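You operate a simulated robot arm through the tools that you are given. There is no shell and no other tool.

The job below is to be done with a simulated robot arm. You get a single attempt, and the scene is never put back.

JOB
Put things in order on the top of the drawer table. At the end: one of the small jars from the top of the drawer table is on top of the green tub (marked "CLIPS") on the top of the drawer table; the pink drying block from the top of the drawer table stands where the silver steel block stood; the silver steel block from the top of the drawer table is on the red tub (marked "CLIPS"); the blue brush from the top of the drawer table stands where the pink drying block stood; whatever was shut is shut again. Leave all else as you found it, and nothing knocked over. Set down upright: small jar.

It is judged by the outcome, as a careful person would: the job done as asked, and still so three seconds after it is handed in. It fails if anything else is knocked over, pushed out of place, dropped, spilled or broken.

ROBOT AND FRAMES
A 6-joint arm with a two-finger parallel gripper, fixed in place. Base frame: the origin is at the foot of the arm, x ahead of it, y to its left, z up; the work surface is at about z = 0. Readings come in mm, rad, newtons and seconds.
With the tool pointing down near the work surface it reaches from about 140 to 580 mm from the base axis. Its first joint turns from -1.152 to 1.152 rad. Payload 2.1 kg.
The TCP is the grasp point between the finger pads, 30 mm short of the fingertips. In the tool frame z runs along the fingers and y along their closing line. Largest opening 94 mm; finger width 28, thickness 10; the body of the gripper, 50 by 96 mm, starts 55 mm behind the TCP.
Orientation is that of the tool frame in the base frame, as a unit quaternion [w, x, y, z]. With the fingers straight down and closing along the base's y, the tool's x points along the base's -x, its y along +y and its z along -z.

CONTROLS
- The arm moves only by the tool arm_command. Its argument "targets" is a list of rows, each a list of 3 entries, a list of its own where there are three numbers: the shift along the base's x, y, z in units of 500 mm (1.0 is 500 mm), then the turn, a rotation vector about the base's x, y, z in units of 120 degrees (1.0 is 120 degrees), then the gripper command, from -1 (shut) to 1 (fully open), values between in proportion. In form: [[[x, y, z], [ax, ay, az], hand], ...]. A call has 1 to 20 rows; each row is the pose to reach, as a shift and turn from the pose commanded when the call began. A call with a number of a shift or a turn outside -1 to 1 is refused whole. A row lasts 0.2 s, in which the tool goes at most 50 mm and 0.15 rad; a call with a longer step from one row to the next is refused whole, and so is a gripper value outside its range. A pose out of reach is approached as far as the arm can. The call stops where the force on the tool passes 40 N (or 10 N more than at its start, if that is more) or the arm is blocked; 0.2 s more then pass. The fingers move at their own pace (about 72 mm/s each) and stop on an object; they squeeze with about 21 N. The grip force told is the motor's: it shows also when the fingers shut on nothing. Time passes only in rows, and 0.2 s behind the last, so rows that repeat a pose let the fingers close. The reply holds the time, the measured pose of the TCP, the force on the tool along the base axes, the opening and the grip force, in the units named above and with some noise, with the torque about the TCP (base axes, N m) and any sound that the robot's microphone picked up.
- Cameras (640 x 400 px; columns grow to the right, rows downward): "scene" is fixed at [54.7, -372.2, 479.8]; the picture's right is [0.77, -0.64, 0.00], its down [-0.40, -0.47, -0.79] and it looks along [0.50, 0.60, -0.62] (base axes); focal length 219 px, centre (320, 200). "wrist" rides on the gripper at [76, 14, -103] in the tool frame; the picture's right is [-0.18, 0.98, 0.00], its down [-0.75, -0.14, -0.64] and it looks along [-0.63, -0.12, 0.77] (tool axes); focal length 243 px, centre (320, 200). There is no depth. A picture from a camera that has moved, and an enlarged one, comes with that camera's place and axes in the base frame and with its lens.
- get_image(camera): a new picture of that camera. It takes no simulated time.
- zoom(camera, box): a new picture of the part [left, top, right, bottom] of that camera's present view, enlarged. It takes no simulated time.
- finish_job(): hands the job in; it is judged then, once.

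Places have to be worked out from the pictures, the camera data and where the tool is seen. Open the gripper and draw the arm clear of the work before you hand the job in, unless the task says otherwise.

The tools are called as a command line: name --argument value ..., lists and objects as JSON in quotes. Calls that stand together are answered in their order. arm_command: Moves the arm, as the interface text tells. Its arguments: {"type":"object","properties":{"targets":{"type":"array","items":{"type":"array"}}},"required":["targets"]} The other tools are called the same way: get_image (camera) takes a picture; zoom (camera, box) takes an enlarged picture of a part of a camera's view; finish_job () hands the job in.

At the start:

```text
clock: 0.0
position: [376.2, 4.0, 332.9]
orientation: [0.0, 0.0, 1.0, 0.0]
contact_force: [0.0, -0.3, 0.6]
ft_torque: [0.01, -0.03, 0.01]
opening: 94.3
gripper_force: 0.1
```

scene: 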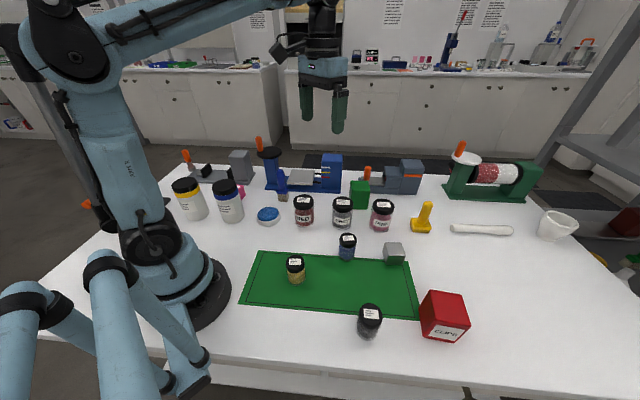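
wrist: 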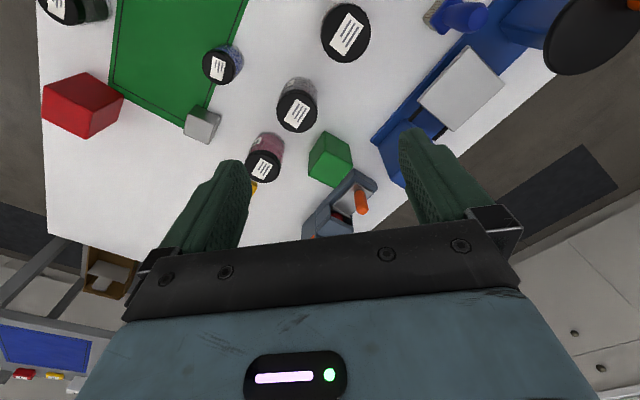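

I start by looking closely at the table in the scene camera to identify each item before moving anything.

zoom --camera "scene" --box '[160, 130, 360, 255]'

zoom --camera "scene" --box '[320, 140, 480, 240]'

zoom --camera "scene" --box '[240, 220, 480, 370]'

zoom --camera "scene" --box '[440, 130, 640, 255]'

get_image --camera "wrist"

```text
3.20 times, centred on (260, 192) of scene
camera zoom: at [54.7, -372.2, 479.8], right [0.77, -0.64, 0.0], down [-0.4, -0.47, -0.79], along [0.5, 0.6, -0.62], focal length 701 px, centre (512, 224)
```

zoom: 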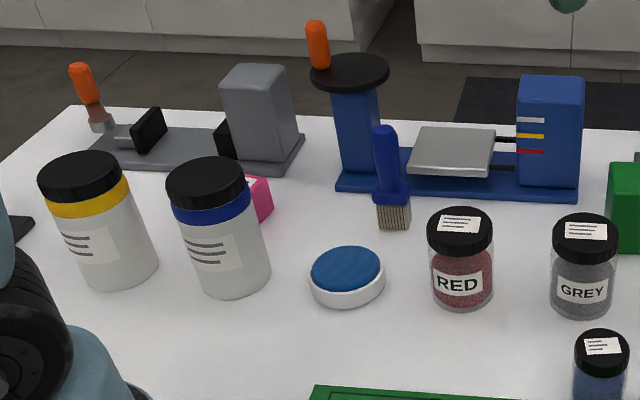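

```text
4.00 times, centred on (400, 190) of scene
camera zoom: at [54.7, -372.2, 479.8], right [0.77, -0.64, 0.0], down [-0.4, -0.47, -0.79], along [0.5, 0.6, -0.62], focal length 876 px, centre (0, 240)
```

zoom: 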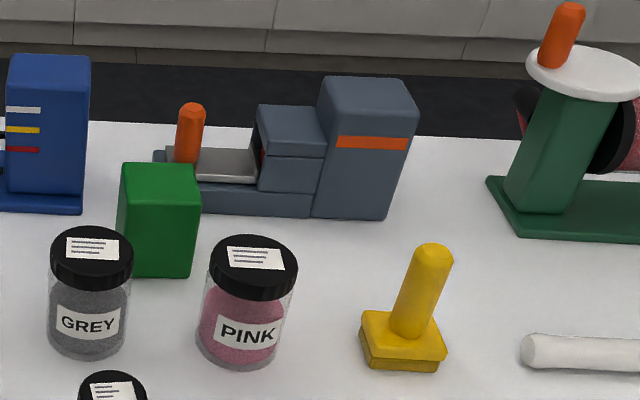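

```text
2.67 times, centred on (360, 295) of scene
camera zoom: at [54.7, -372.2, 479.8], right [0.77, -0.64, 0.0], down [-0.4, -0.47, -0.79], along [0.5, 0.6, -0.62], focal length 584 px, centre (213, -53)
```

zoom: 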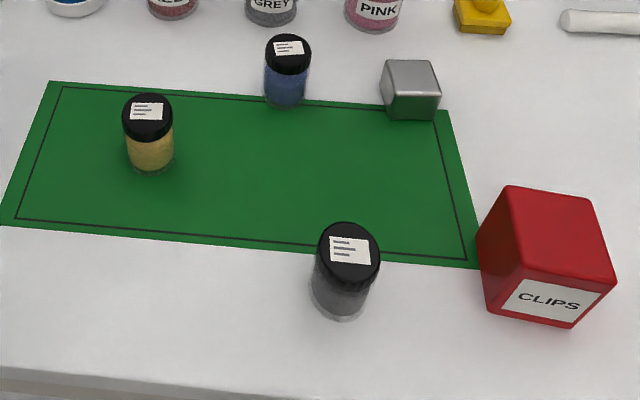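

```text
3.20 times, centred on (540, 192) of scene
camera zoom: at [54.7, -372.2, 479.8], right [0.77, -0.64, 0.0], down [-0.4, -0.47, -0.79], along [0.5, 0.6, -0.62], focal length 701 px, centre (-384, 224)
```

zoom: 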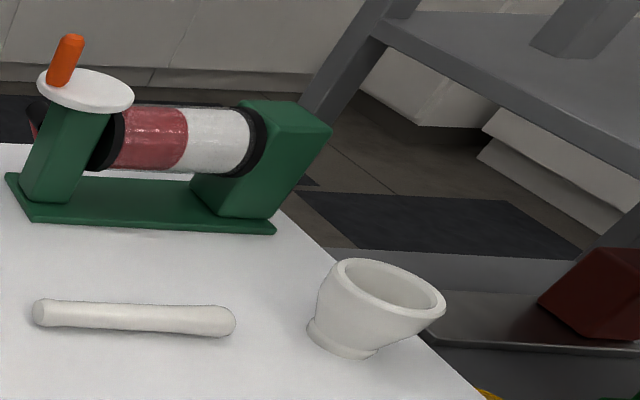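

```text
taken
camera wrist: at [299.1, 17.0, 436.0], right [0.18, 0.98, 0.0], down [0.75, -0.14, 0.64], along [0.63, -0.12, -0.77], focal length 243 px, centre (320, 200)
```

wrist: 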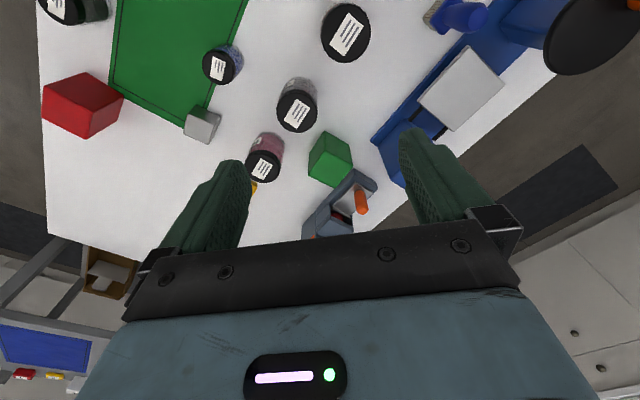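

The items are identified roughly: silver block near (425,-225), brush near (341,174), pink block near (239,290), green tub beyond the GREY jar. I check the dark red thing at the far right and the green tub more closely before deciding.

zoom --camera "scene" --box '[560, 180, 640, 300]'

zoom --camera "scene" --box '[340, 165, 400, 225]'

zoom --camera "scene" --box '[210, 160, 300, 230]'

zoom --camera "scene" --box '[0, 220, 240, 400]'

zoom --camera "wrist" --box '[0, 0, 300, 200]'

zoom --camera "wrist" --box '[240, 0, 440, 240]'

zoom --camera "wrist" --box '[0, 200, 180, 400]'

```text
3.33 times, centred on (600, 240) of scene
camera zoom: at [54.7, -372.2, 479.8], right [0.77, -0.64, 0.0], down [-0.4, -0.47, -0.79], along [0.5, 0.6, -0.62], focal length 730 px, centre (-613, 67)
```

zoom: 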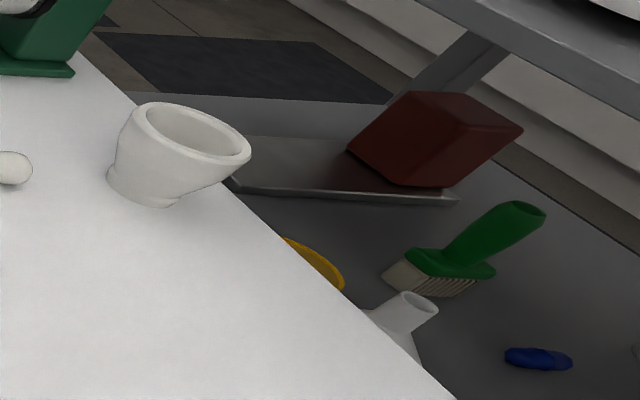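

```text
6.67 times, centred on (370, 195) of scene
camera zoom: at [54.7, -372.2, 479.8], right [0.77, -0.64, 0.0], down [-0.4, -0.47, -0.79], along [0.5, 0.6, -0.62], focal length 1460 px, centre (-13, 233)
```

zoom: 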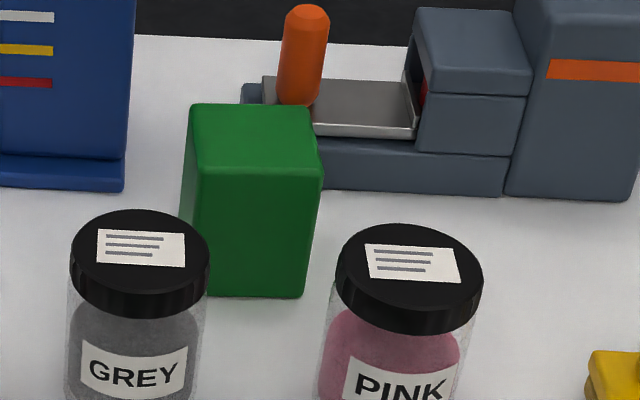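

```text
5.71 times, centred on (255, 195) of scene
camera zoom: at [54.7, -372.2, 479.8], right [0.77, -0.64, 0.0], down [-0.4, -0.47, -0.79], along [0.5, 0.6, -0.62], focal length 1251 px, centre (691, 229)
```

zoom: 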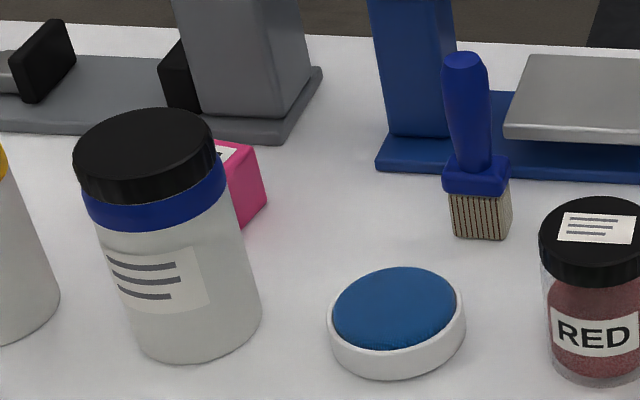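

```text
2.22 times, centred on (120, 310) of scene
camera zoom: at [54.7, -372.2, 479.8], right [0.77, -0.64, 0.0], down [-0.4, -0.47, -0.79], along [0.5, 0.6, -0.62], focal length 487 px, centre (764, -44)
```

zoom: 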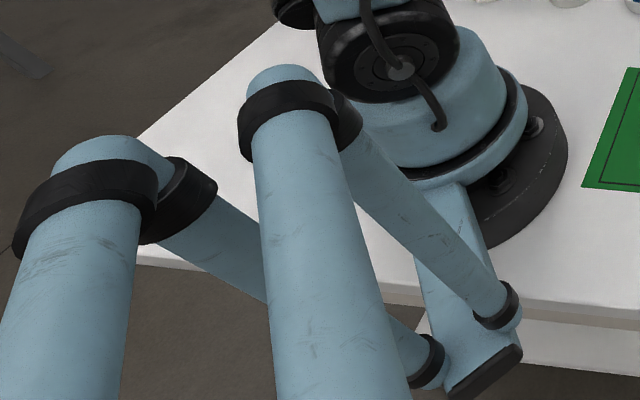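

```text
2.00 times, centred on (150, 100) of wrist
camera zoom: at [299.1, 17.0, 436.0], right [0.18, 0.98, 0.0], down [0.75, -0.14, 0.64], along [0.63, -0.12, -0.77], focal length 485 px, centre (660, 400)
```

zoom: 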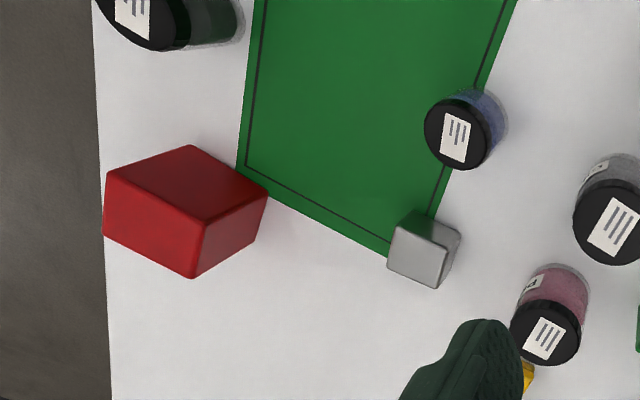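

```text
1.67 times, centred on (340, 120) of wrist
camera zoom: at [299.1, 17.0, 436.0], right [0.18, 0.98, 0.0], down [0.75, -0.14, 0.64], along [0.63, -0.12, -0.77], focal length 404 px, centre (287, 333)
```

zoom: 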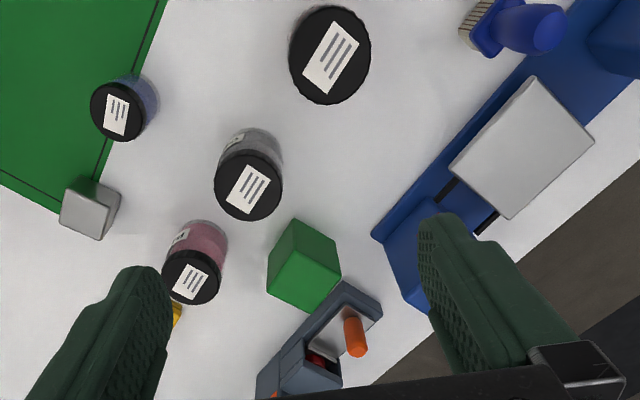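

```text
2.00 times, centred on (90, 300) of wrist
camera zoom: at [299.1, 17.0, 436.0], right [0.18, 0.98, 0.0], down [0.75, -0.14, 0.64], along [0.63, -0.12, -0.77], focal length 485 px, centre (780, 0)
```

zoom: 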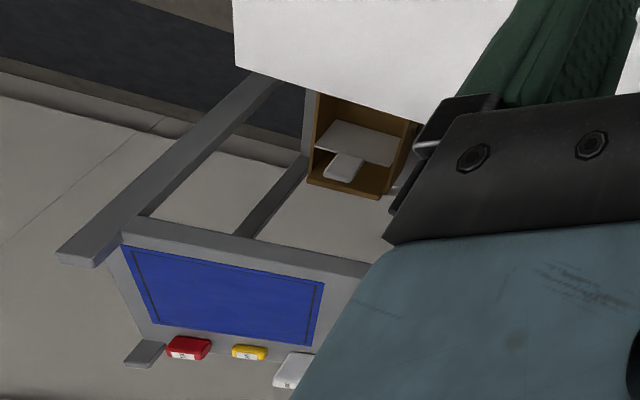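

The red tub marked CLIPS on the table top is near (364,-386), about 60 mm wide and 70 mm high. I move the arm at its present height toward the right-hand side for a closer survey of the silver block and red tub.

arm_command --targets '[[[-0.0184, -0.0816, 0], [0, 0, 0], 1], [[-0.0368, -0.1632, 0], [0, 0, 0], 1], [[-0.0552, -0.2448, 0], [0, 0, 0], 1], [[-0.0736, -0.3264, 0], [0, 0, 0], 1], [[-0.092, -0.408, 0], [0, 0, 0], 1], [[-0.092, -0.408, 0], [0, 0, 0], 1]]'

get_image --camera "wrist"

get_image --camera "scene"

```text
clock: 1.4
position: [328.6, -203.2, 330.8]
orientation: [0.0, 0.0, 1.0, 0.0]
contact_force: [-0.4, 0.4, -0.5]
ft_torque: [-0.05, 0.0, 0.0]
opening: 94.0
gripper_force: 0.0
```

```text
taken
camera wrist: at [253.1, -189.2, 434.1], right [0.18, 0.98, 0.0], down [0.75, -0.14, 0.64], along [0.63, -0.12, -0.77], focal length 243 px, centre (320, 200)
```

wrist: 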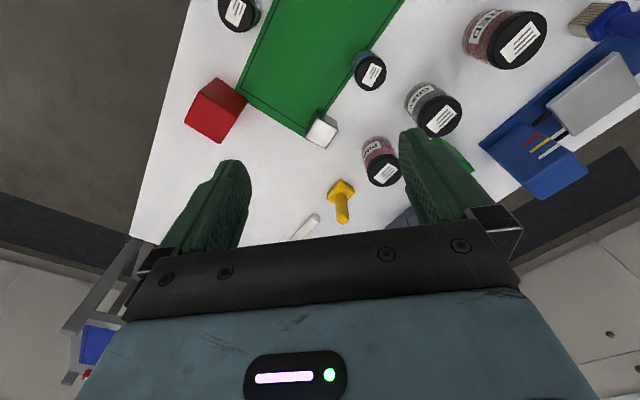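

```text
taken
```

scene: 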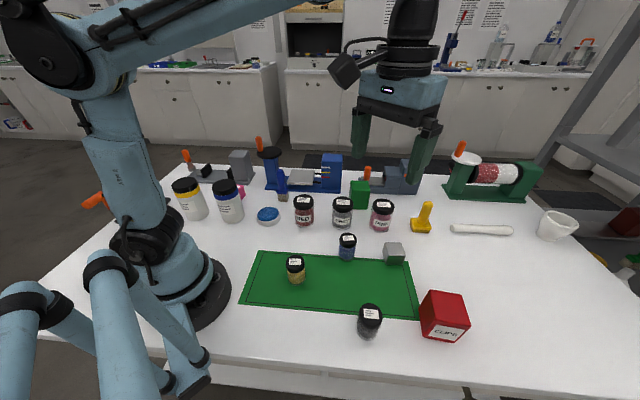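

Now I zoom on the silver block and red tub in the wrist view to measure their corners.

zoom --camera "wrist" --box '[280, 90, 380, 160]'

zoom --camera "wrist" --box '[170, 60, 270, 160]'

zoom --camera "scene" --box '[340, 220, 480, 350]'

```text
5.71 times, centred on (330, 125) of wrist
camera zoom: at [253.1, -189.2, 434.1], right [0.18, 0.98, 0.0], down [0.75, -0.14, 0.64], along [0.63, -0.12, -0.77], focal length 1386 px, centre (263, 629)
```

zoom: 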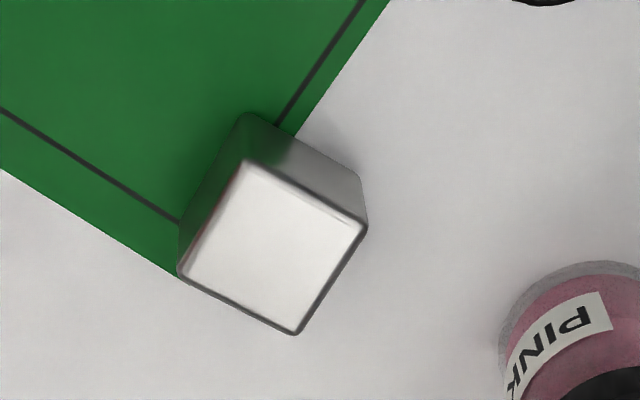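

```text
4.00 times, centred on (220, 110) of wrist
camera zoom: at [253.1, -189.2, 434.1], right [0.18, 0.98, 0.0], down [0.75, -0.14, 0.64], along [0.63, -0.12, -0.77], focal length 970 px, centre (720, 560)
```

zoom: 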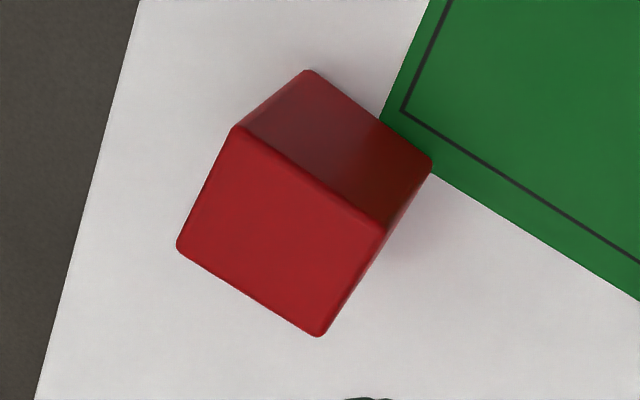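

```text
3.08 times, centred on (410, 285) of scene
camera zoom: at [54.7, -372.3, 479.8], right [0.77, -0.64, 0.0], down [-0.4, -0.47, -0.79], along [0.5, 0.6, -0.62], focal length 674 px, centre (43, -62)
```

zoom: 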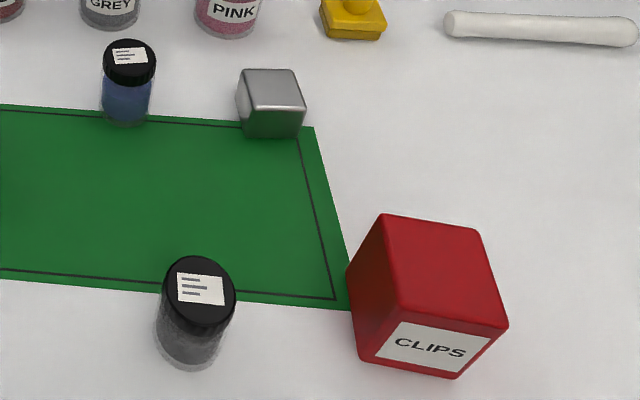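

Silver block: 40 mm cube centred at about (430.5,-219), with edges at 50°/-40°. Red tub: top at z≈75, centre about (362,-378), edges at about 38°/-51°. I go above the silver block with the gripper turned -40° and partly open.

arm_command --targets '[[[0.0338, -0.0053, -0.06], [0, 0, -0.0556], 0.5], [[0.0677, -0.0107, -0.12], [0, 0, -0.1111], 0.5], [[0.1015, -0.016, -0.18], [0, 0, -0.1667], 0.5], [[0.1353, -0.0213, -0.24], [0, 0, -0.2222], 0.5], [[0.1692, -0.0267, -0.3], [0, 0, -0.2778], 0.5], [[0.203, -0.032, -0.36], [0, 0, -0.3333], 0.5], [[0.203, -0.032, -0.36], [0, 0, -0.3333], 0.5]]'

get_image --camera "wrist"

get_image --camera "scene"

```text
clock: 3.0
position: [428.5, -218.4, 152.8]
orientation: [0.0, 0.343, 0.939, -0.001]
contact_force: [0.5, -0.4, 0.5]
ft_torque: [0.01, 0.01, -0.01]
opening: 70.5
gripper_force: 0.0
```

```text
taken
camera wrist: at [379.8, -159.8, 256.9], right [0.77, 0.63, 0.0], down [0.49, -0.59, 0.64], along [0.41, -0.5, -0.77], focal length 243 px, centre (320, 200)
```

wrist: 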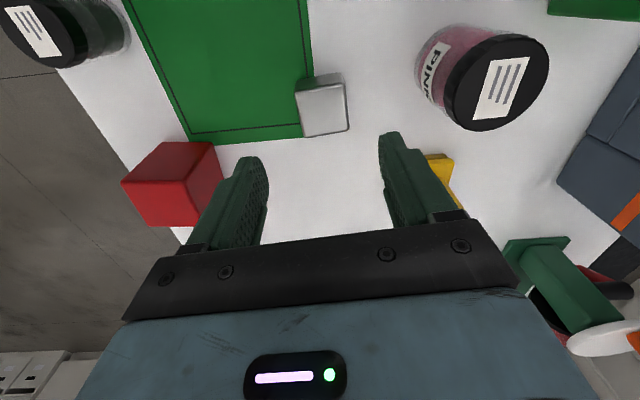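

```text
taken
```

scene: 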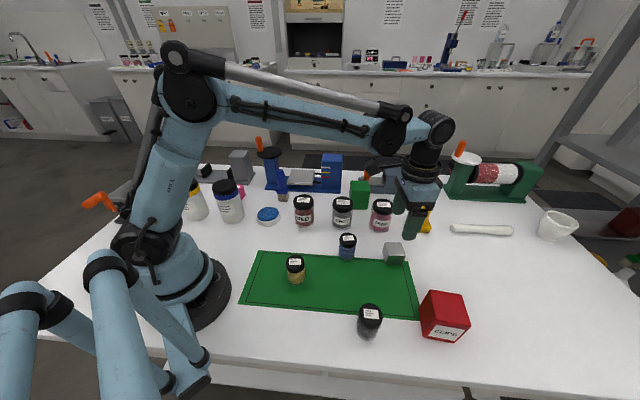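

The wrist view confirms the silver block's top centre at about (430.7,-217.4), aligned with the fingers. I descend so the TCP is at about z=36.

arm_command --targets '[[[0.004, 0.0, -0.07], [0, 0, 0], 0.5], [[0.004, 0.0, -0.14], [0, 0, 0], 0.5], [[0.004, 0.0, -0.2], [0, 0, 0], 0.5], [[0.004, 0.0, -0.232], [0, 0, 0], 0.5], [[0.004, 0.0, -0.232], [0, 0, 0], 0.5]]'

get_image --camera "wrist"

zoom --camera "scene" --box '[340, 180, 480, 280]'

```text
clock: 4.2
position: [431.8, -212.6, 38.2]
orientation: [0.0, 0.342, 0.94, 0.0]
contact_force: [0.5, -0.2, -0.2]
ft_torque: [-0.02, 0.02, -0.02]
opening: 70.5
gripper_force: 0.0
```

```text
taken
camera wrist: at [382.6, -155.6, 141.1], right [0.77, 0.63, 0.0], down [0.49, -0.59, 0.64], along [0.41, -0.5, -0.77], focal length 243 px, centre (320, 200)
```

wrist: 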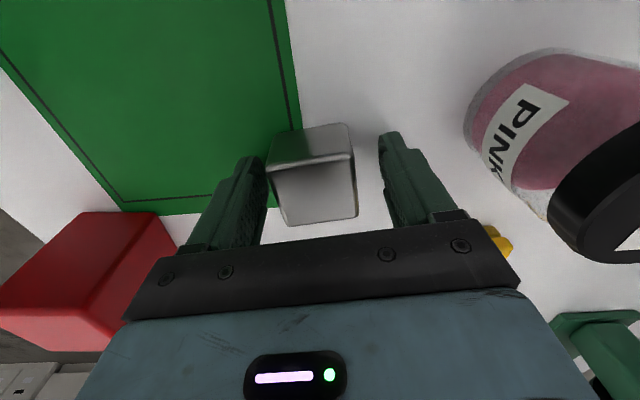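

```text
4.00 times, centred on (410, 230) of scene
camera zoom: at [54.7, -372.2, 479.8], right [0.77, -0.64, 0.0], down [-0.4, -0.47, -0.79], along [0.5, 0.6, -0.62], focal length 876 px, centre (-40, 80)
```

zoom: 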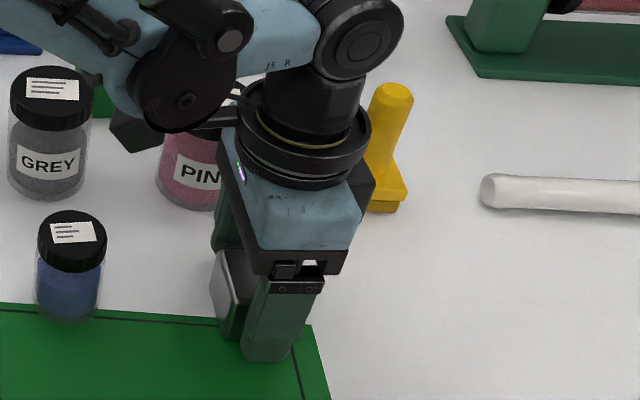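

The fingers straddle the silver block, well centred. I close and check the grip.

arm_command --targets '[[[0, 0, 0], [0, 0, 0], -1], [[0, 0, 0], [0, 0, 0], -1], [[0, 0, 0], [0, 0, 0], -1], [[0, 0, 0], [0, 0, 0], -1]]'

```text
clock: 5.2
position: [432.1, -214.4, 39.4]
orientation: [0.0, 0.341, 0.94, -0.001]
contact_force: [-0.1, 0.4, 0.4]
ft_torque: [0.01, 0.0, 0.02]
opening: 49.4
gripper_force: 21.3
```

The opening reads 49 mm, more than the 41 mm I estimated, so I look before lifting.

get_image --camera "wrist"

zoom --camera "wrist" --box '[220, 100, 420, 260]'

zoom --camera "scene" --box '[370, 220, 450, 290]'

```text
taken
camera wrist: at [382.6, -155.6, 141.4], right [0.77, 0.63, 0.0], down [0.49, -0.59, 0.64], along [0.41, -0.5, -0.77], focal length 243 px, centre (320, 200)
```

wrist: 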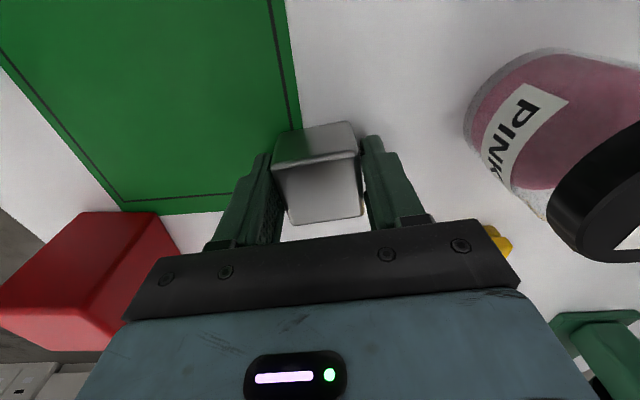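

```text
2.50 times, centred on (320, 180) of wrist
camera zoom: at [382.6, -155.6, 141.4], right [0.77, 0.63, 0.0], down [0.49, -0.59, 0.64], along [0.41, -0.5, -0.77], focal length 606 px, centre (320, 250)
```

zoom: 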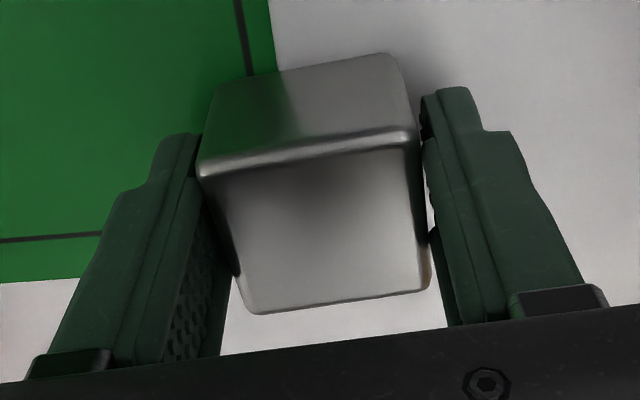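

```text
5.71 times, centred on (410, 255) of scene
camera zoom: at [54.7, -372.3, 479.8], right [0.77, -0.64, 0.0], down [-0.4, -0.47, -0.79], along [0.5, 0.6, -0.62], focal length 1251 px, centre (-194, -114)
```

zoom: 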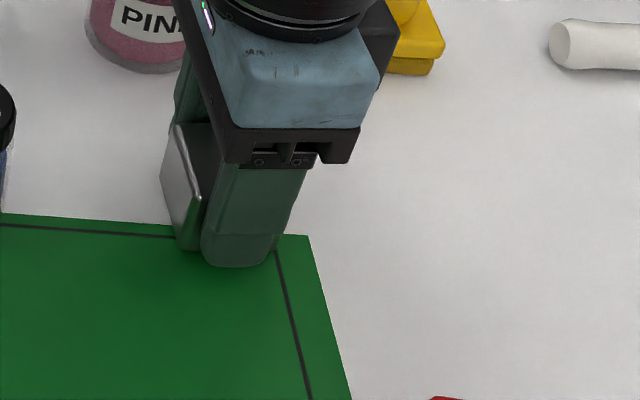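

The block's edges are rounded, so it may simply be wider than I measured; the fingers look to be bearing on both sides. I lift a little and check it comes along.

arm_command --targets '[[[0, 0, 0.01], [0, 0, 0], -1], [[0, 0, 0.03], [0, 0, 0], -1], [[0, 0, 0.06], [0, 0, 0], -1], [[0, 0, 0.06], [0, 0, 0], -1]]'

zoom --camera "wrist" --box '[220, 100, 420, 260]'

zoom --camera "scene" --box '[370, 200, 450, 290]'

```text
clock: 6.2
position: [432.0, -215.7, 68.0]
orientation: [0.0, 0.342, 0.94, 0.0]
contact_force: [0.5, -0.6, -2.6]
ft_torque: [0.0, -0.03, -0.01]
opening: 49.3
gripper_force: 21.0
```

```text
2.50 times, centred on (320, 180) of wrist
camera zoom: at [383.4, -157.0, 170.6], right [0.77, 0.63, 0.0], down [0.49, -0.59, 0.64], along [0.41, -0.5, -0.77], focal length 606 px, centre (320, 250)
```

zoom: 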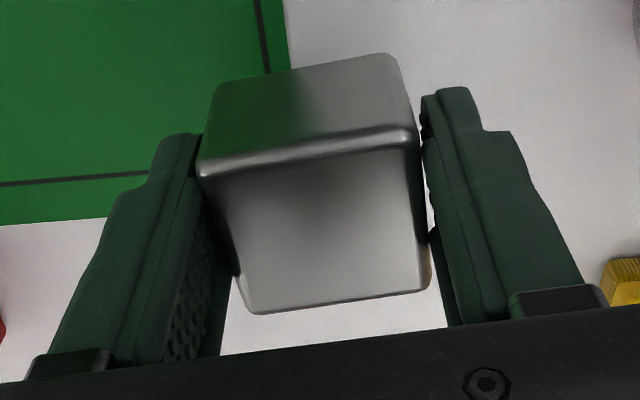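

```text
4.44 times, centred on (410, 245) of scene
camera zoom: at [54.7, -372.3, 479.8], right [0.77, -0.64, 0.0], down [-0.4, -0.47, -0.79], along [0.5, 0.6, -0.62], focal length 973 px, centre (-80, 0)
```

zoom: 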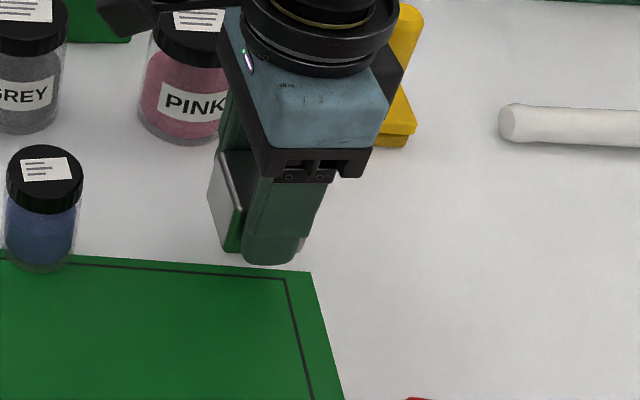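

The block is held firmly and lifted (about 2.6 N). I raise it further and carry it over the red tub, turning another -11.6° to line up with the tub's edges.

arm_command --targets '[[[0, 0, 0.07], [0, 0, 0], -1], [[0, 0, 0.14], [0, 0, 0], -1], [[0, 0, 0.204], [0, 0, 0], -1], [[-0.0281, -0.0646, 0.204], [0, 0, -0.0193], -1], [[-0.0562, -0.1291, 0.204], [0, 0, -0.0387], -1], [[-0.0844, -0.1937, 0.204], [0, 0, -0.058], -1], [[-0.1125, -0.2582, 0.204], [0, 0, -0.0773], -1], [[-0.1406, -0.3228, 0.204], [0, 0, -0.0967], -1], [[-0.1406, -0.3228, 0.204], [0, 0, -0.0967], -1], [[-0.1406, -0.3228, 0.204], [0, 0, -0.0967], -1]]'

get_image --camera "wrist"

get_image --camera "scene"

```text
clock: 8.4
position: [361.4, -378.4, 169.8]
orientation: [0.0, 0.435, 0.9, 0.0]
contact_force: [1.0, -0.7, -1.6]
ft_torque: [0.01, 0.01, 0.02]
opening: 49.0
gripper_force: 21.0
```

```text
taken
camera wrist: at [326.0, -310.6, 272.8], right [0.88, 0.47, 0.0], down [0.36, -0.68, 0.64], along [0.3, -0.57, -0.77], focal length 243 px, centre (320, 200)
```

wrist: 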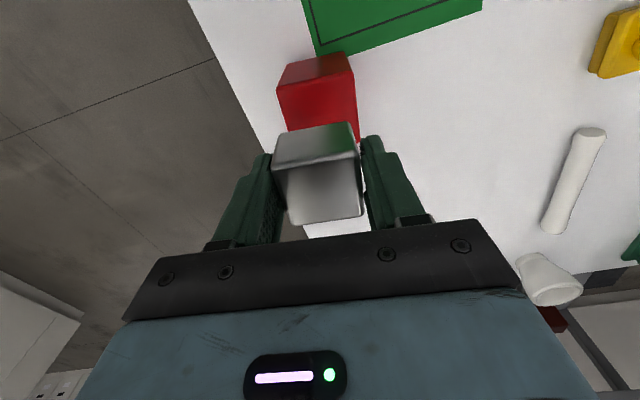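

```text
taken
```

scene: 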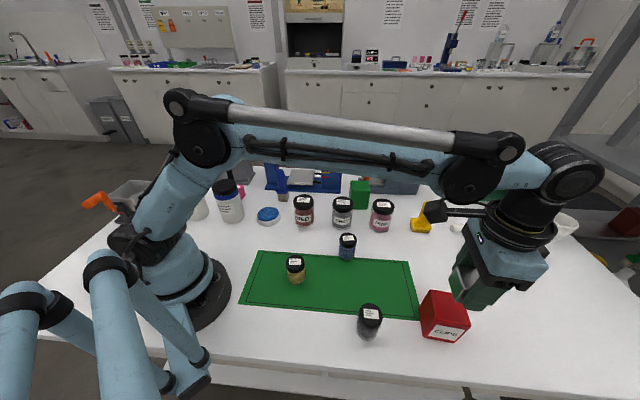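

The tub's corners in this view agree with my estimate and the tool is over its centre. I lower to just above the tub top (TCP ≈116) and check forces.

arm_command --targets '[[[0, 0, -0.05], [0, 0, 0], -1], [[0, 0, -0.09], [0, 0, 0], -1], [[0, 0, -0.106], [0, 0, 0], -1], [[0, 0, -0.106], [0, 0, 0], -1]]'

zoom --camera "scene" --box '[400, 230, 540, 350]'

zoom --camera "wrist" --box '[220, 60, 420, 260]'

```text
clock: 9.4
position: [362.9, -376.3, 116.4]
orientation: [0.0, 0.434, 0.901, -0.001]
contact_force: [-3.0, -3.0, 15.5]
ft_torque: [0.1, 0.15, -0.03]
opening: 49.4
gripper_force: 20.9
```

```text
3.33 times, centred on (470, 290) of scene
camera zoom: at [54.6, -372.2, 479.9], right [0.77, -0.64, 0.0], down [-0.4, -0.47, -0.79], along [0.5, 0.6, -0.62], focal length 730 px, centre (-180, -100)
```

zoom: 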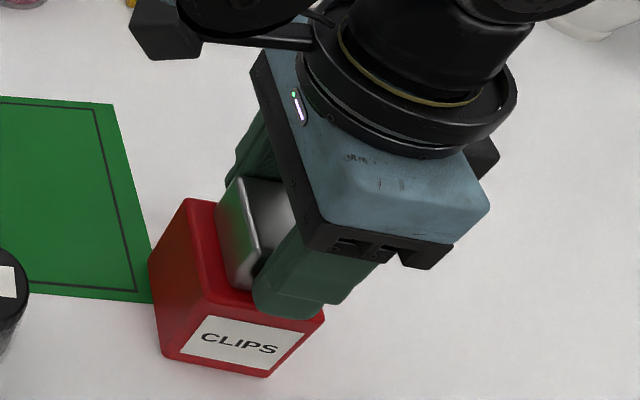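

```text
2.00 times, centred on (320, 160) of wrist
camera zoom: at [326.7, -309.8, 219.9], right [0.88, 0.47, 0.0], down [0.36, -0.68, 0.64], along [0.3, -0.57, -0.77], focal length 485 px, centre (320, 280)
```

zoom: 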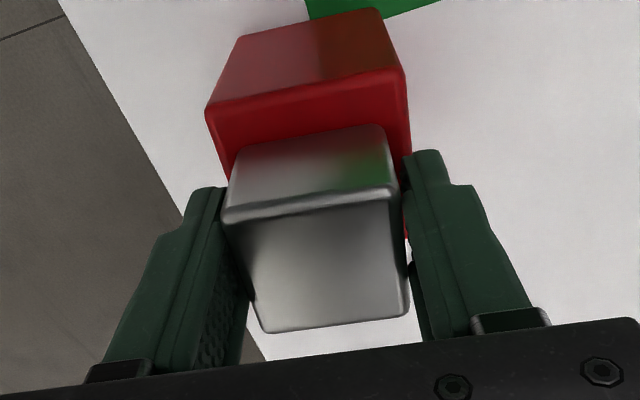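

The block is touching the tub (15 N upward), about 5 mm off the tub's centre toward the far side. I lift 5 mm, shift it back toward centre, and set it down more gently.

arm_command --targets '[[[0, 0, 0.012], [0, 0, 0], -1], [[-0.0066, 0.0082, 0.012], [0, 0, 0], -1], [[-0.0066, 0.0082, 0.012], [0, 0, 0], -1], [[-0.0066, 0.0082, 0.006], [0, 0, 0], -1], [[-0.0066, 0.0082, 0.0025], [0, 0, 0], -1], [[-0.0066, 0.0082, 0.0025], [0, 0, 0], -1]]'

zoom --camera "scene" --box '[400, 230, 540, 350]'

zoom --camera "wrist" --box '[220, 60, 420, 260]'

```text
clock: 10.8
position: [357.9, -373.9, 116.2]
orientation: [-0.001, 0.434, 0.901, 0.0]
contact_force: [0.6, 2.3, 5.0]
ft_torque: [0.2, 0.07, -0.01]
opening: 49.3
gripper_force: 20.8
```

```text
3.33 times, centred on (470, 290) of scene
camera zoom: at [54.7, -372.2, 479.8], right [0.77, -0.64, 0.0], down [-0.4, -0.47, -0.79], along [0.5, 0.6, -0.62], focal length 730 px, centre (-180, -100)
```

zoom: 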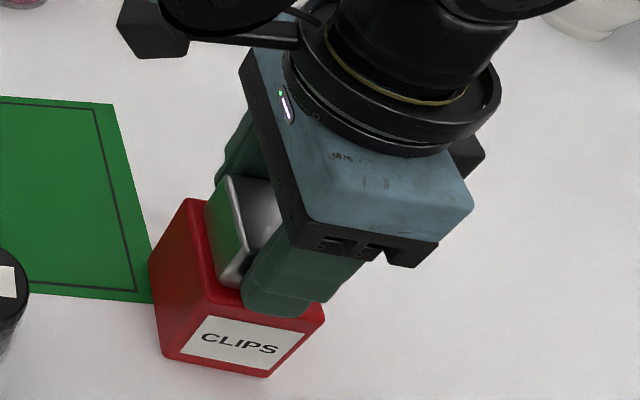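

```text
2.00 times, centred on (320, 160) of wrist
camera zoom: at [322.7, -305.7, 220.1], right [0.88, 0.47, 0.0], down [0.36, -0.68, 0.64], along [0.3, -0.57, -0.77], focal length 485 px, centre (320, 280)
```

zoom: 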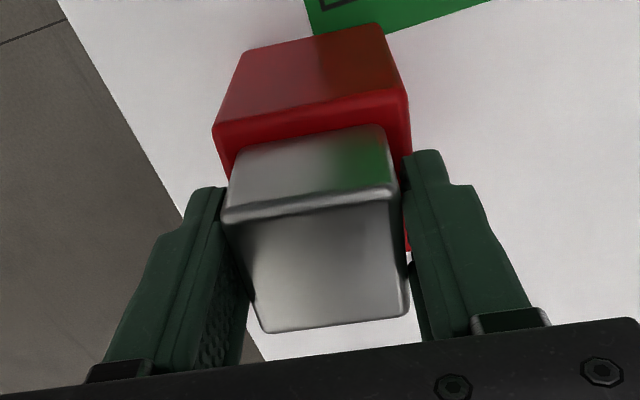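

The block now rests near the tub's centre with a gentle contact. I open the fingers, wait, and rise straight up.

arm_command --targets '[[[0, 0, 0], [0, 0, 0], 0.5], [[0, 0, 0], [0, 0, 0], 0.5], [[0, 0, 0], [0, 0, 0], 0.5], [[0, 0, 0.02], [0, 0, 0], 0.5], [[0, 0, 0.08], [0, 0, 0], 0.5], [[0, 0, 0.16], [0, 0, 0], 0.5], [[0, 0, 0.24], [0, 0, 0], 0.5], [[0, 0, 0.32], [0, 0, 0], 0.5]]'

get_image --camera "wrist"

zoom --camera "scene" --box '[340, 220, 500, 350]'

```text
clock: 12.6
position: [357.2, -375.1, 276.1]
orientation: [0.0, 0.435, 0.9, 0.0]
contact_force: [0.8, 0.3, 0.6]
ft_torque: [0.02, 0.0, 0.02]
opening: 70.5
gripper_force: 0.1
```

```text
taken
camera wrist: at [321.5, -305.8, 378.8], right [0.88, 0.47, 0.0], down [0.36, -0.68, 0.64], along [0.3, -0.57, -0.77], focal length 243 px, centre (320, 200)
```

wrist: 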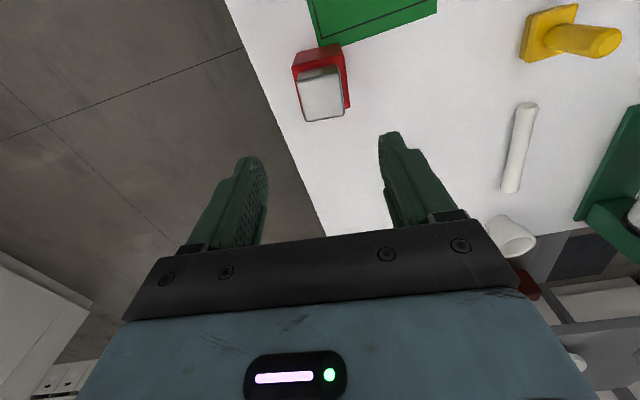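

```text
3.08 times, centred on (420, 285) of scene
camera zoom: at [54.7, -372.2, 479.8], right [0.77, -0.64, 0.0], down [-0.4, -0.47, -0.79], along [0.5, 0.6, -0.62], focal length 674 px, centre (12, -62)
```

zoom: 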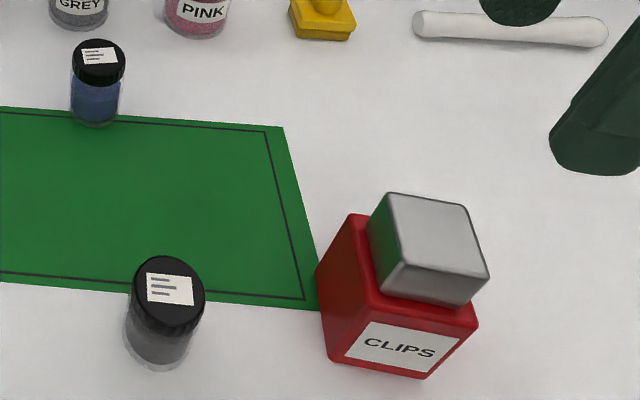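

The silver block sits squarely on the red tub. Next I swing back high over the table toward the left side to survey the pink block and brush.

arm_command --targets '[[[-0.0077, 0.0843, 0.0154], [0, 0, 0.0614], 0.8], [[-0.0154, 0.1686, 0.0309], [0, 0, 0.1229], 0.8], [[-0.0231, 0.2529, 0.0463], [0, 0, 0.1843], 0.8], [[-0.0309, 0.3371, 0.0617], [0, 0, 0.2457], 0.8], [[-0.0386, 0.4214, 0.0771], [0, 0, 0.3071], 0.8], [[-0.0463, 0.5057, 0.0926], [0, 0, 0.3686], 0.8], [[-0.054, 0.59, 0.108], [0, 0, 0.43], 0.8], [[-0.054, 0.59, 0.108], [0, 0, 0.43], 0.8]]'

get_image --camera "wrist"

```text
clock: 14.4
position: [332.8, -77.1, 330.1]
orientation: [0.0, 0.0, 1.0, 0.0]
contact_force: [0.6, -0.6, 0.1]
ft_torque: [-0.01, -0.01, -0.02]
opening: 84.7
gripper_force: 0.0
```

```text
taken
camera wrist: at [257.2, -63.1, 433.8], right [0.18, 0.98, 0.0], down [0.75, -0.14, 0.64], along [0.63, -0.12, -0.77], focal length 243 px, centre (320, 200)
```

wrist: 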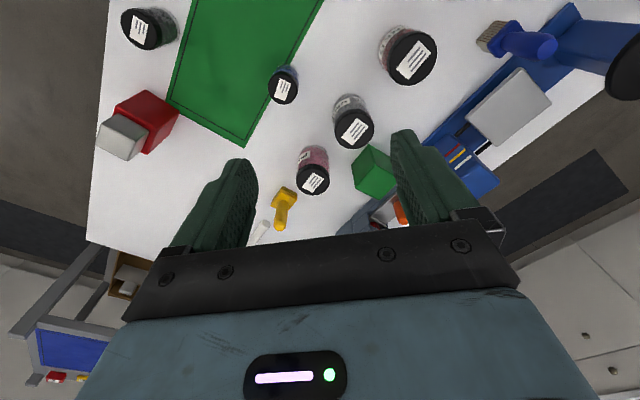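

While here I zoom on the green tub and the small blue jar for measurements.

zoom --camera "wrist" --box '[320, 120, 420, 220]'

zoom --camera "wrist" --box '[250, 50, 350, 120]'

zoom --camera "wrist" --box '[440, 0, 640, 120]'

```text
4.00 times, centred on (370, 170) of wrist
camera zoom: at [257.2, -63.1, 433.8], right [0.18, 0.98, 0.0], down [0.75, -0.14, 0.64], along [0.63, -0.12, -0.77], focal length 970 px, centre (120, 320)
```

zoom: 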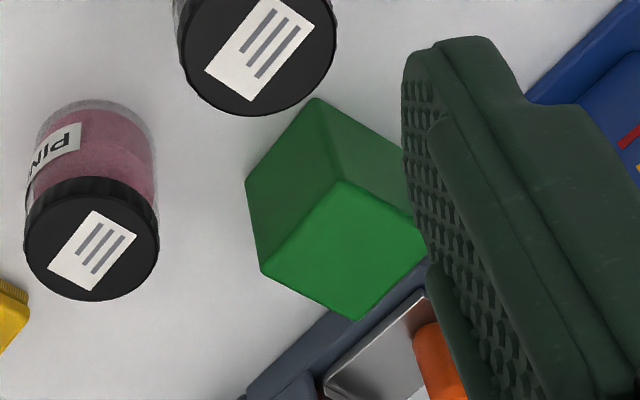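

```text
5.71 times, centred on (300, 85) of wrist
camera zoom: at [257.2, -63.1, 433.8], right [0.18, 0.98, 0.0], down [0.75, -0.14, 0.64], along [0.63, -0.12, -0.77], focal length 1386 px, centre (434, 857)
```

zoom: 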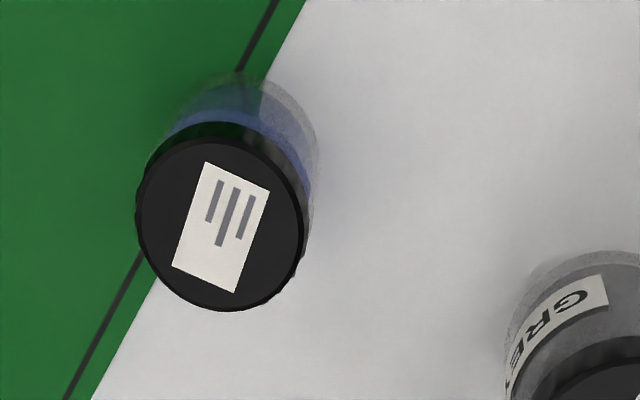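

```text
3.20 times, centred on (540, 60) of wrist
camera zoom: at [257.2, -63.1, 433.8], right [0.18, 0.98, 0.0], down [0.75, -0.14, 0.64], along [0.63, -0.12, -0.77], focal length 776 px, centre (-384, 648)
```

zoom: 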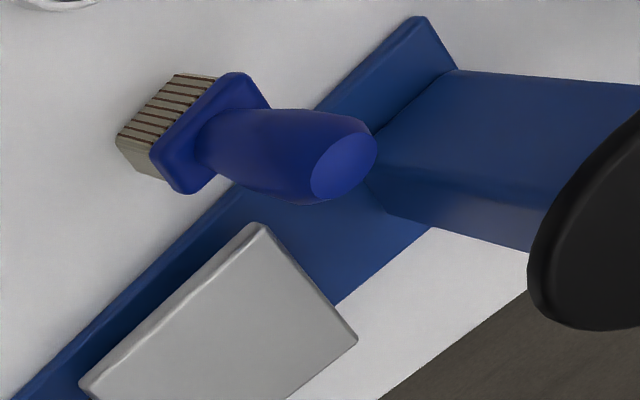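

Green tub: top at z≈77, centre about (530,-9), edges at ~45°. Small jars are the ones about 43 mm across. Now I move on to survey the pink block and brush.

arm_command --targets '[[[-0.0368, 0.075, 0], [0, 0, 0.0521], 0.8], [[-0.0735, 0.15, 0], [0, 0, 0.1042], 0.8], [[-0.1103, 0.225, 0], [0, 0, 0.1563], 0.8], [[-0.147, 0.3, 0], [0, 0, 0.2083], 0.8], [[-0.1838, 0.375, 0], [0, 0, 0.2604], 0.8], [[-0.2205, 0.45, 0], [0, 0, 0.3125], 0.8], [[-0.2573, 0.525, 0], [0, 0, 0.3646], 0.8], [[-0.294, 0.6, 0], [0, 0, 0.4167], 0.8], [[-0.294, 0.6, 0], [0, 0, 0.4167], 0.8]]'

get_image --camera "wrist"

get_image --camera "scene"

```text
clock: 16.4
position: [185.8, 223.7, 328.1]
orientation: [0.0, -0.423, 0.906, 0.0]
contact_force: [0.1, -0.3, -0.4]
ft_torque: [0.01, -0.01, -0.02]
opening: 84.6
gripper_force: 0.0
```

```text
taken
camera wrist: at [126.8, 174.0, 431.5], right [-0.64, 0.77, 0.0], down [0.59, 0.49, 0.64], along [0.5, 0.41, -0.77], focal length 243 px, centre (320, 200)
```

wrist: 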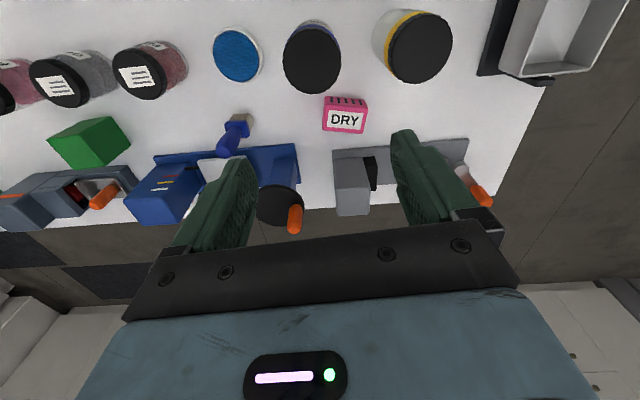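

```text
taken
```

scene: 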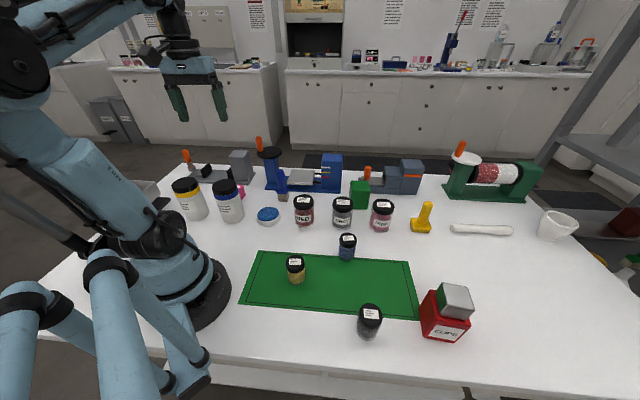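

Now I zoom on the pink block (marked DRY) and the brush to measure them.

zoom --camera "wrist" --box '[300, 70, 400, 150]'

zoom --camera "wrist" --box '[190, 90, 290, 170]'

zoom --camera "wrist" --box '[270, 0, 490, 140]'

```text
5.00 times, centred on (350, 110) of wrist
camera zoom: at [126.8, 174.0, 431.5], right [-0.64, 0.77, 0.0], down [0.59, 0.49, 0.64], along [0.5, 0.41, -0.77], focal length 1213 px, centre (170, 650)
```

zoom: 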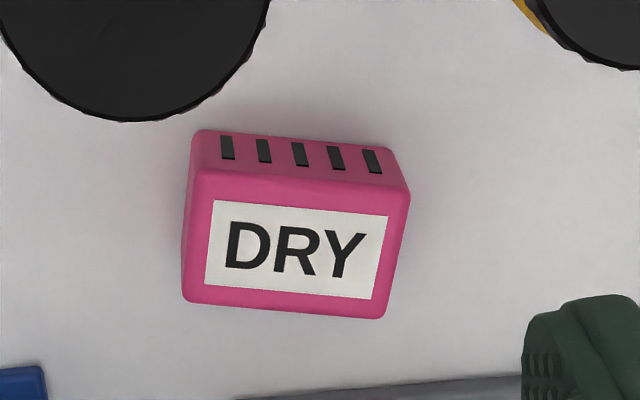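

```text
5.00 times, centred on (240, 130) of wrist
camera zoom: at [126.8, 174.0, 431.5], right [-0.64, 0.77, 0.0], down [0.59, 0.49, 0.64], along [0.5, 0.41, -0.77], focal length 1213 px, centre (720, 550)
```

zoom: 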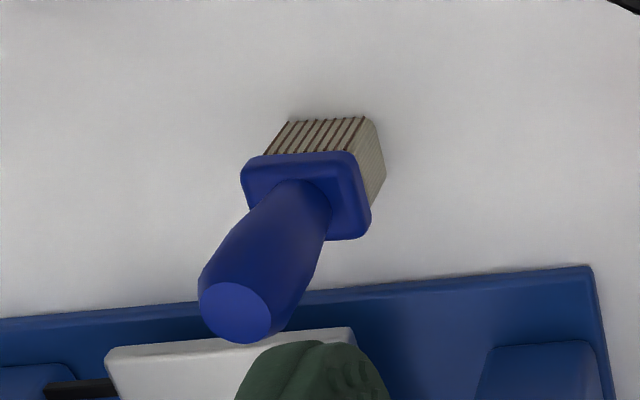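

```text
2.86 times, centred on (380, 70) of wrist
camera zoom: at [126.8, 174.0, 431.5], right [-0.64, 0.77, 0.0], down [0.59, 0.49, 0.64], along [0.5, 0.41, -0.77], focal length 693 px, centre (149, 571)
```

zoom: 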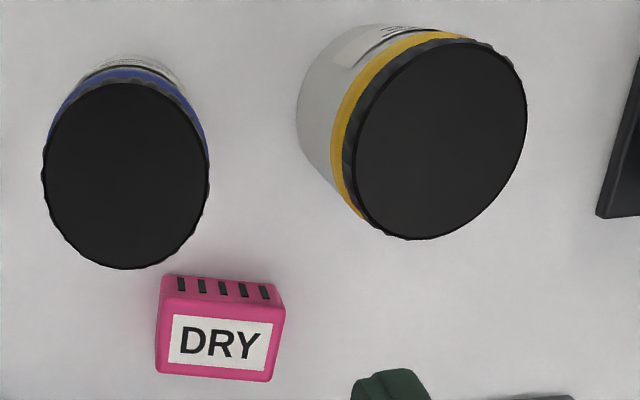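

Pink block: about 70×44×38 mm, centred near (220,304), long axis at 124.5°. Brush: upright at about (346,176), handle top at z≈120. Two bottles about 120 mm tall stand at (175,204) and (89,287), so I grip the pink block across its short side with the gripper turned to yaw 125°, keeping clear of them; first I go above it to check.

arm_command --targets '[[[0.0075, 0.0179, -0.0219], [0, 0, 0.0698], 0.5], [[0.0149, 0.0358, -0.0438], [0, 0, 0.1396], 0.5], [[0.0224, 0.0537, -0.0657], [0, 0, 0.2093], 0.5], [[0.0299, 0.0716, -0.0876], [0, 0, 0.2791], 0.5], [[0.0373, 0.0896, -0.1094], [0, 0, 0.3489], 0.5], [[0.0448, 0.1075, -0.1313], [0, 0, 0.4187], 0.5], [[0.0523, 0.1254, -0.1532], [0, 0, 0.4884], 0.5], [[0.0597, 0.1433, -0.1751], [0, 0, 0.5582], 0.5], [[0.0672, 0.1612, -0.197], [0, 0, 0.628], 0.5], [[0.0672, 0.1612, -0.197], [0, 0, 0.628], 0.5]]'

get_image --camera "wrist"

get_image --camera "scene"

```text
clock: 18.6
position: [217.5, 304.4, 233.6]
orientation: [0.0, 0.889, -0.457, 0.0]
contact_force: [0.3, 0.8, 0.2]
ft_torque: [-0.03, 0.0, -0.03]
opening: 70.6
gripper_force: 0.2
```

```text
taken
camera wrist: at [251.2, 232.1, 336.4], right [-0.91, -0.42, 0.0], down [-0.32, 0.7, 0.64], along [-0.27, 0.58, -0.77], focal length 243 px, centre (320, 200)
```

wrist: 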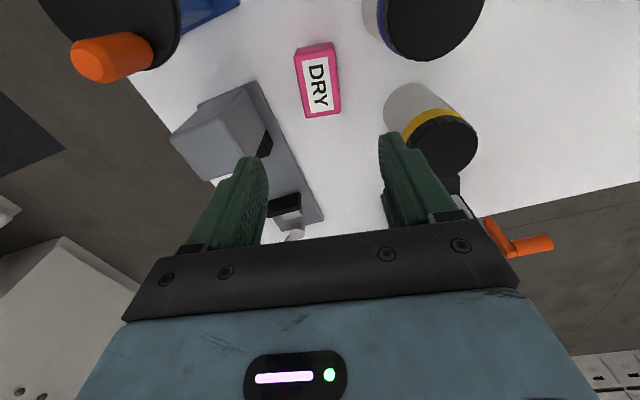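

```text
taken
```

scene: 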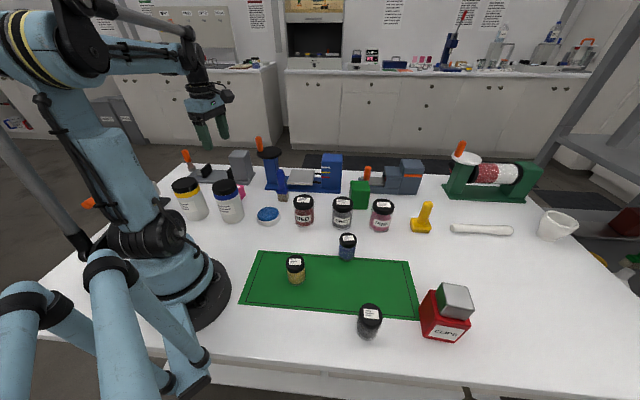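

I zoom to refine the pink block's centre and angle from here.

zoom --camera "wrist" --box '[270, 20, 370, 130]'

zoom --camera "scene" --box '[160, 60, 300, 230]'

```text
3.64 times, centred on (320, 75) of wrist
camera zoom: at [251.2, 232.1, 336.4], right [-0.91, -0.42, 0.0], down [-0.32, 0.7, 0.64], along [-0.27, 0.58, -0.77], focal length 882 px, centre (320, 654)
```

zoom: 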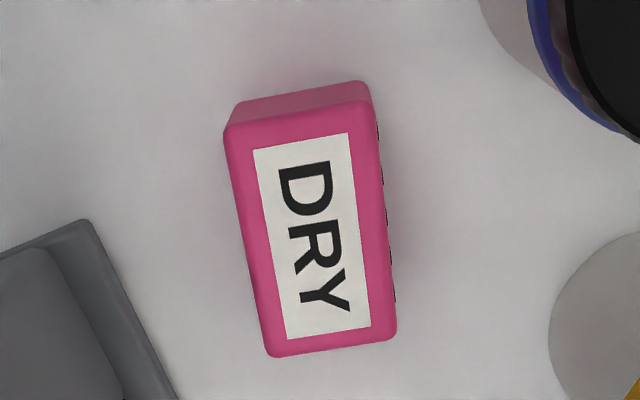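

```text
2.35 times, centred on (230, 145) of scene
camera zoom: at [54.7, -372.2, 479.8], right [0.77, -0.64, 0.0], down [-0.4, -0.47, -0.79], along [0.5, 0.6, -0.62], focal length 515 px, centre (532, 329)
```

zoom: 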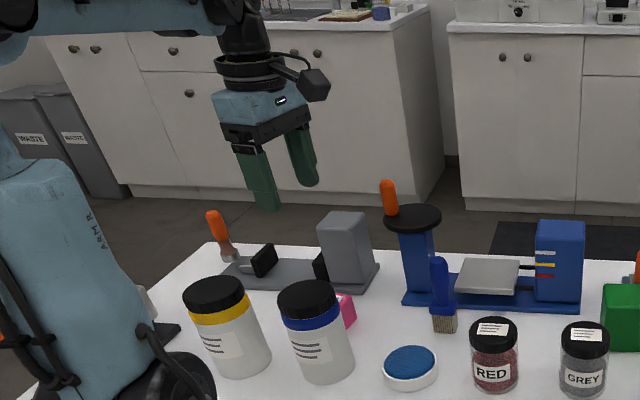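

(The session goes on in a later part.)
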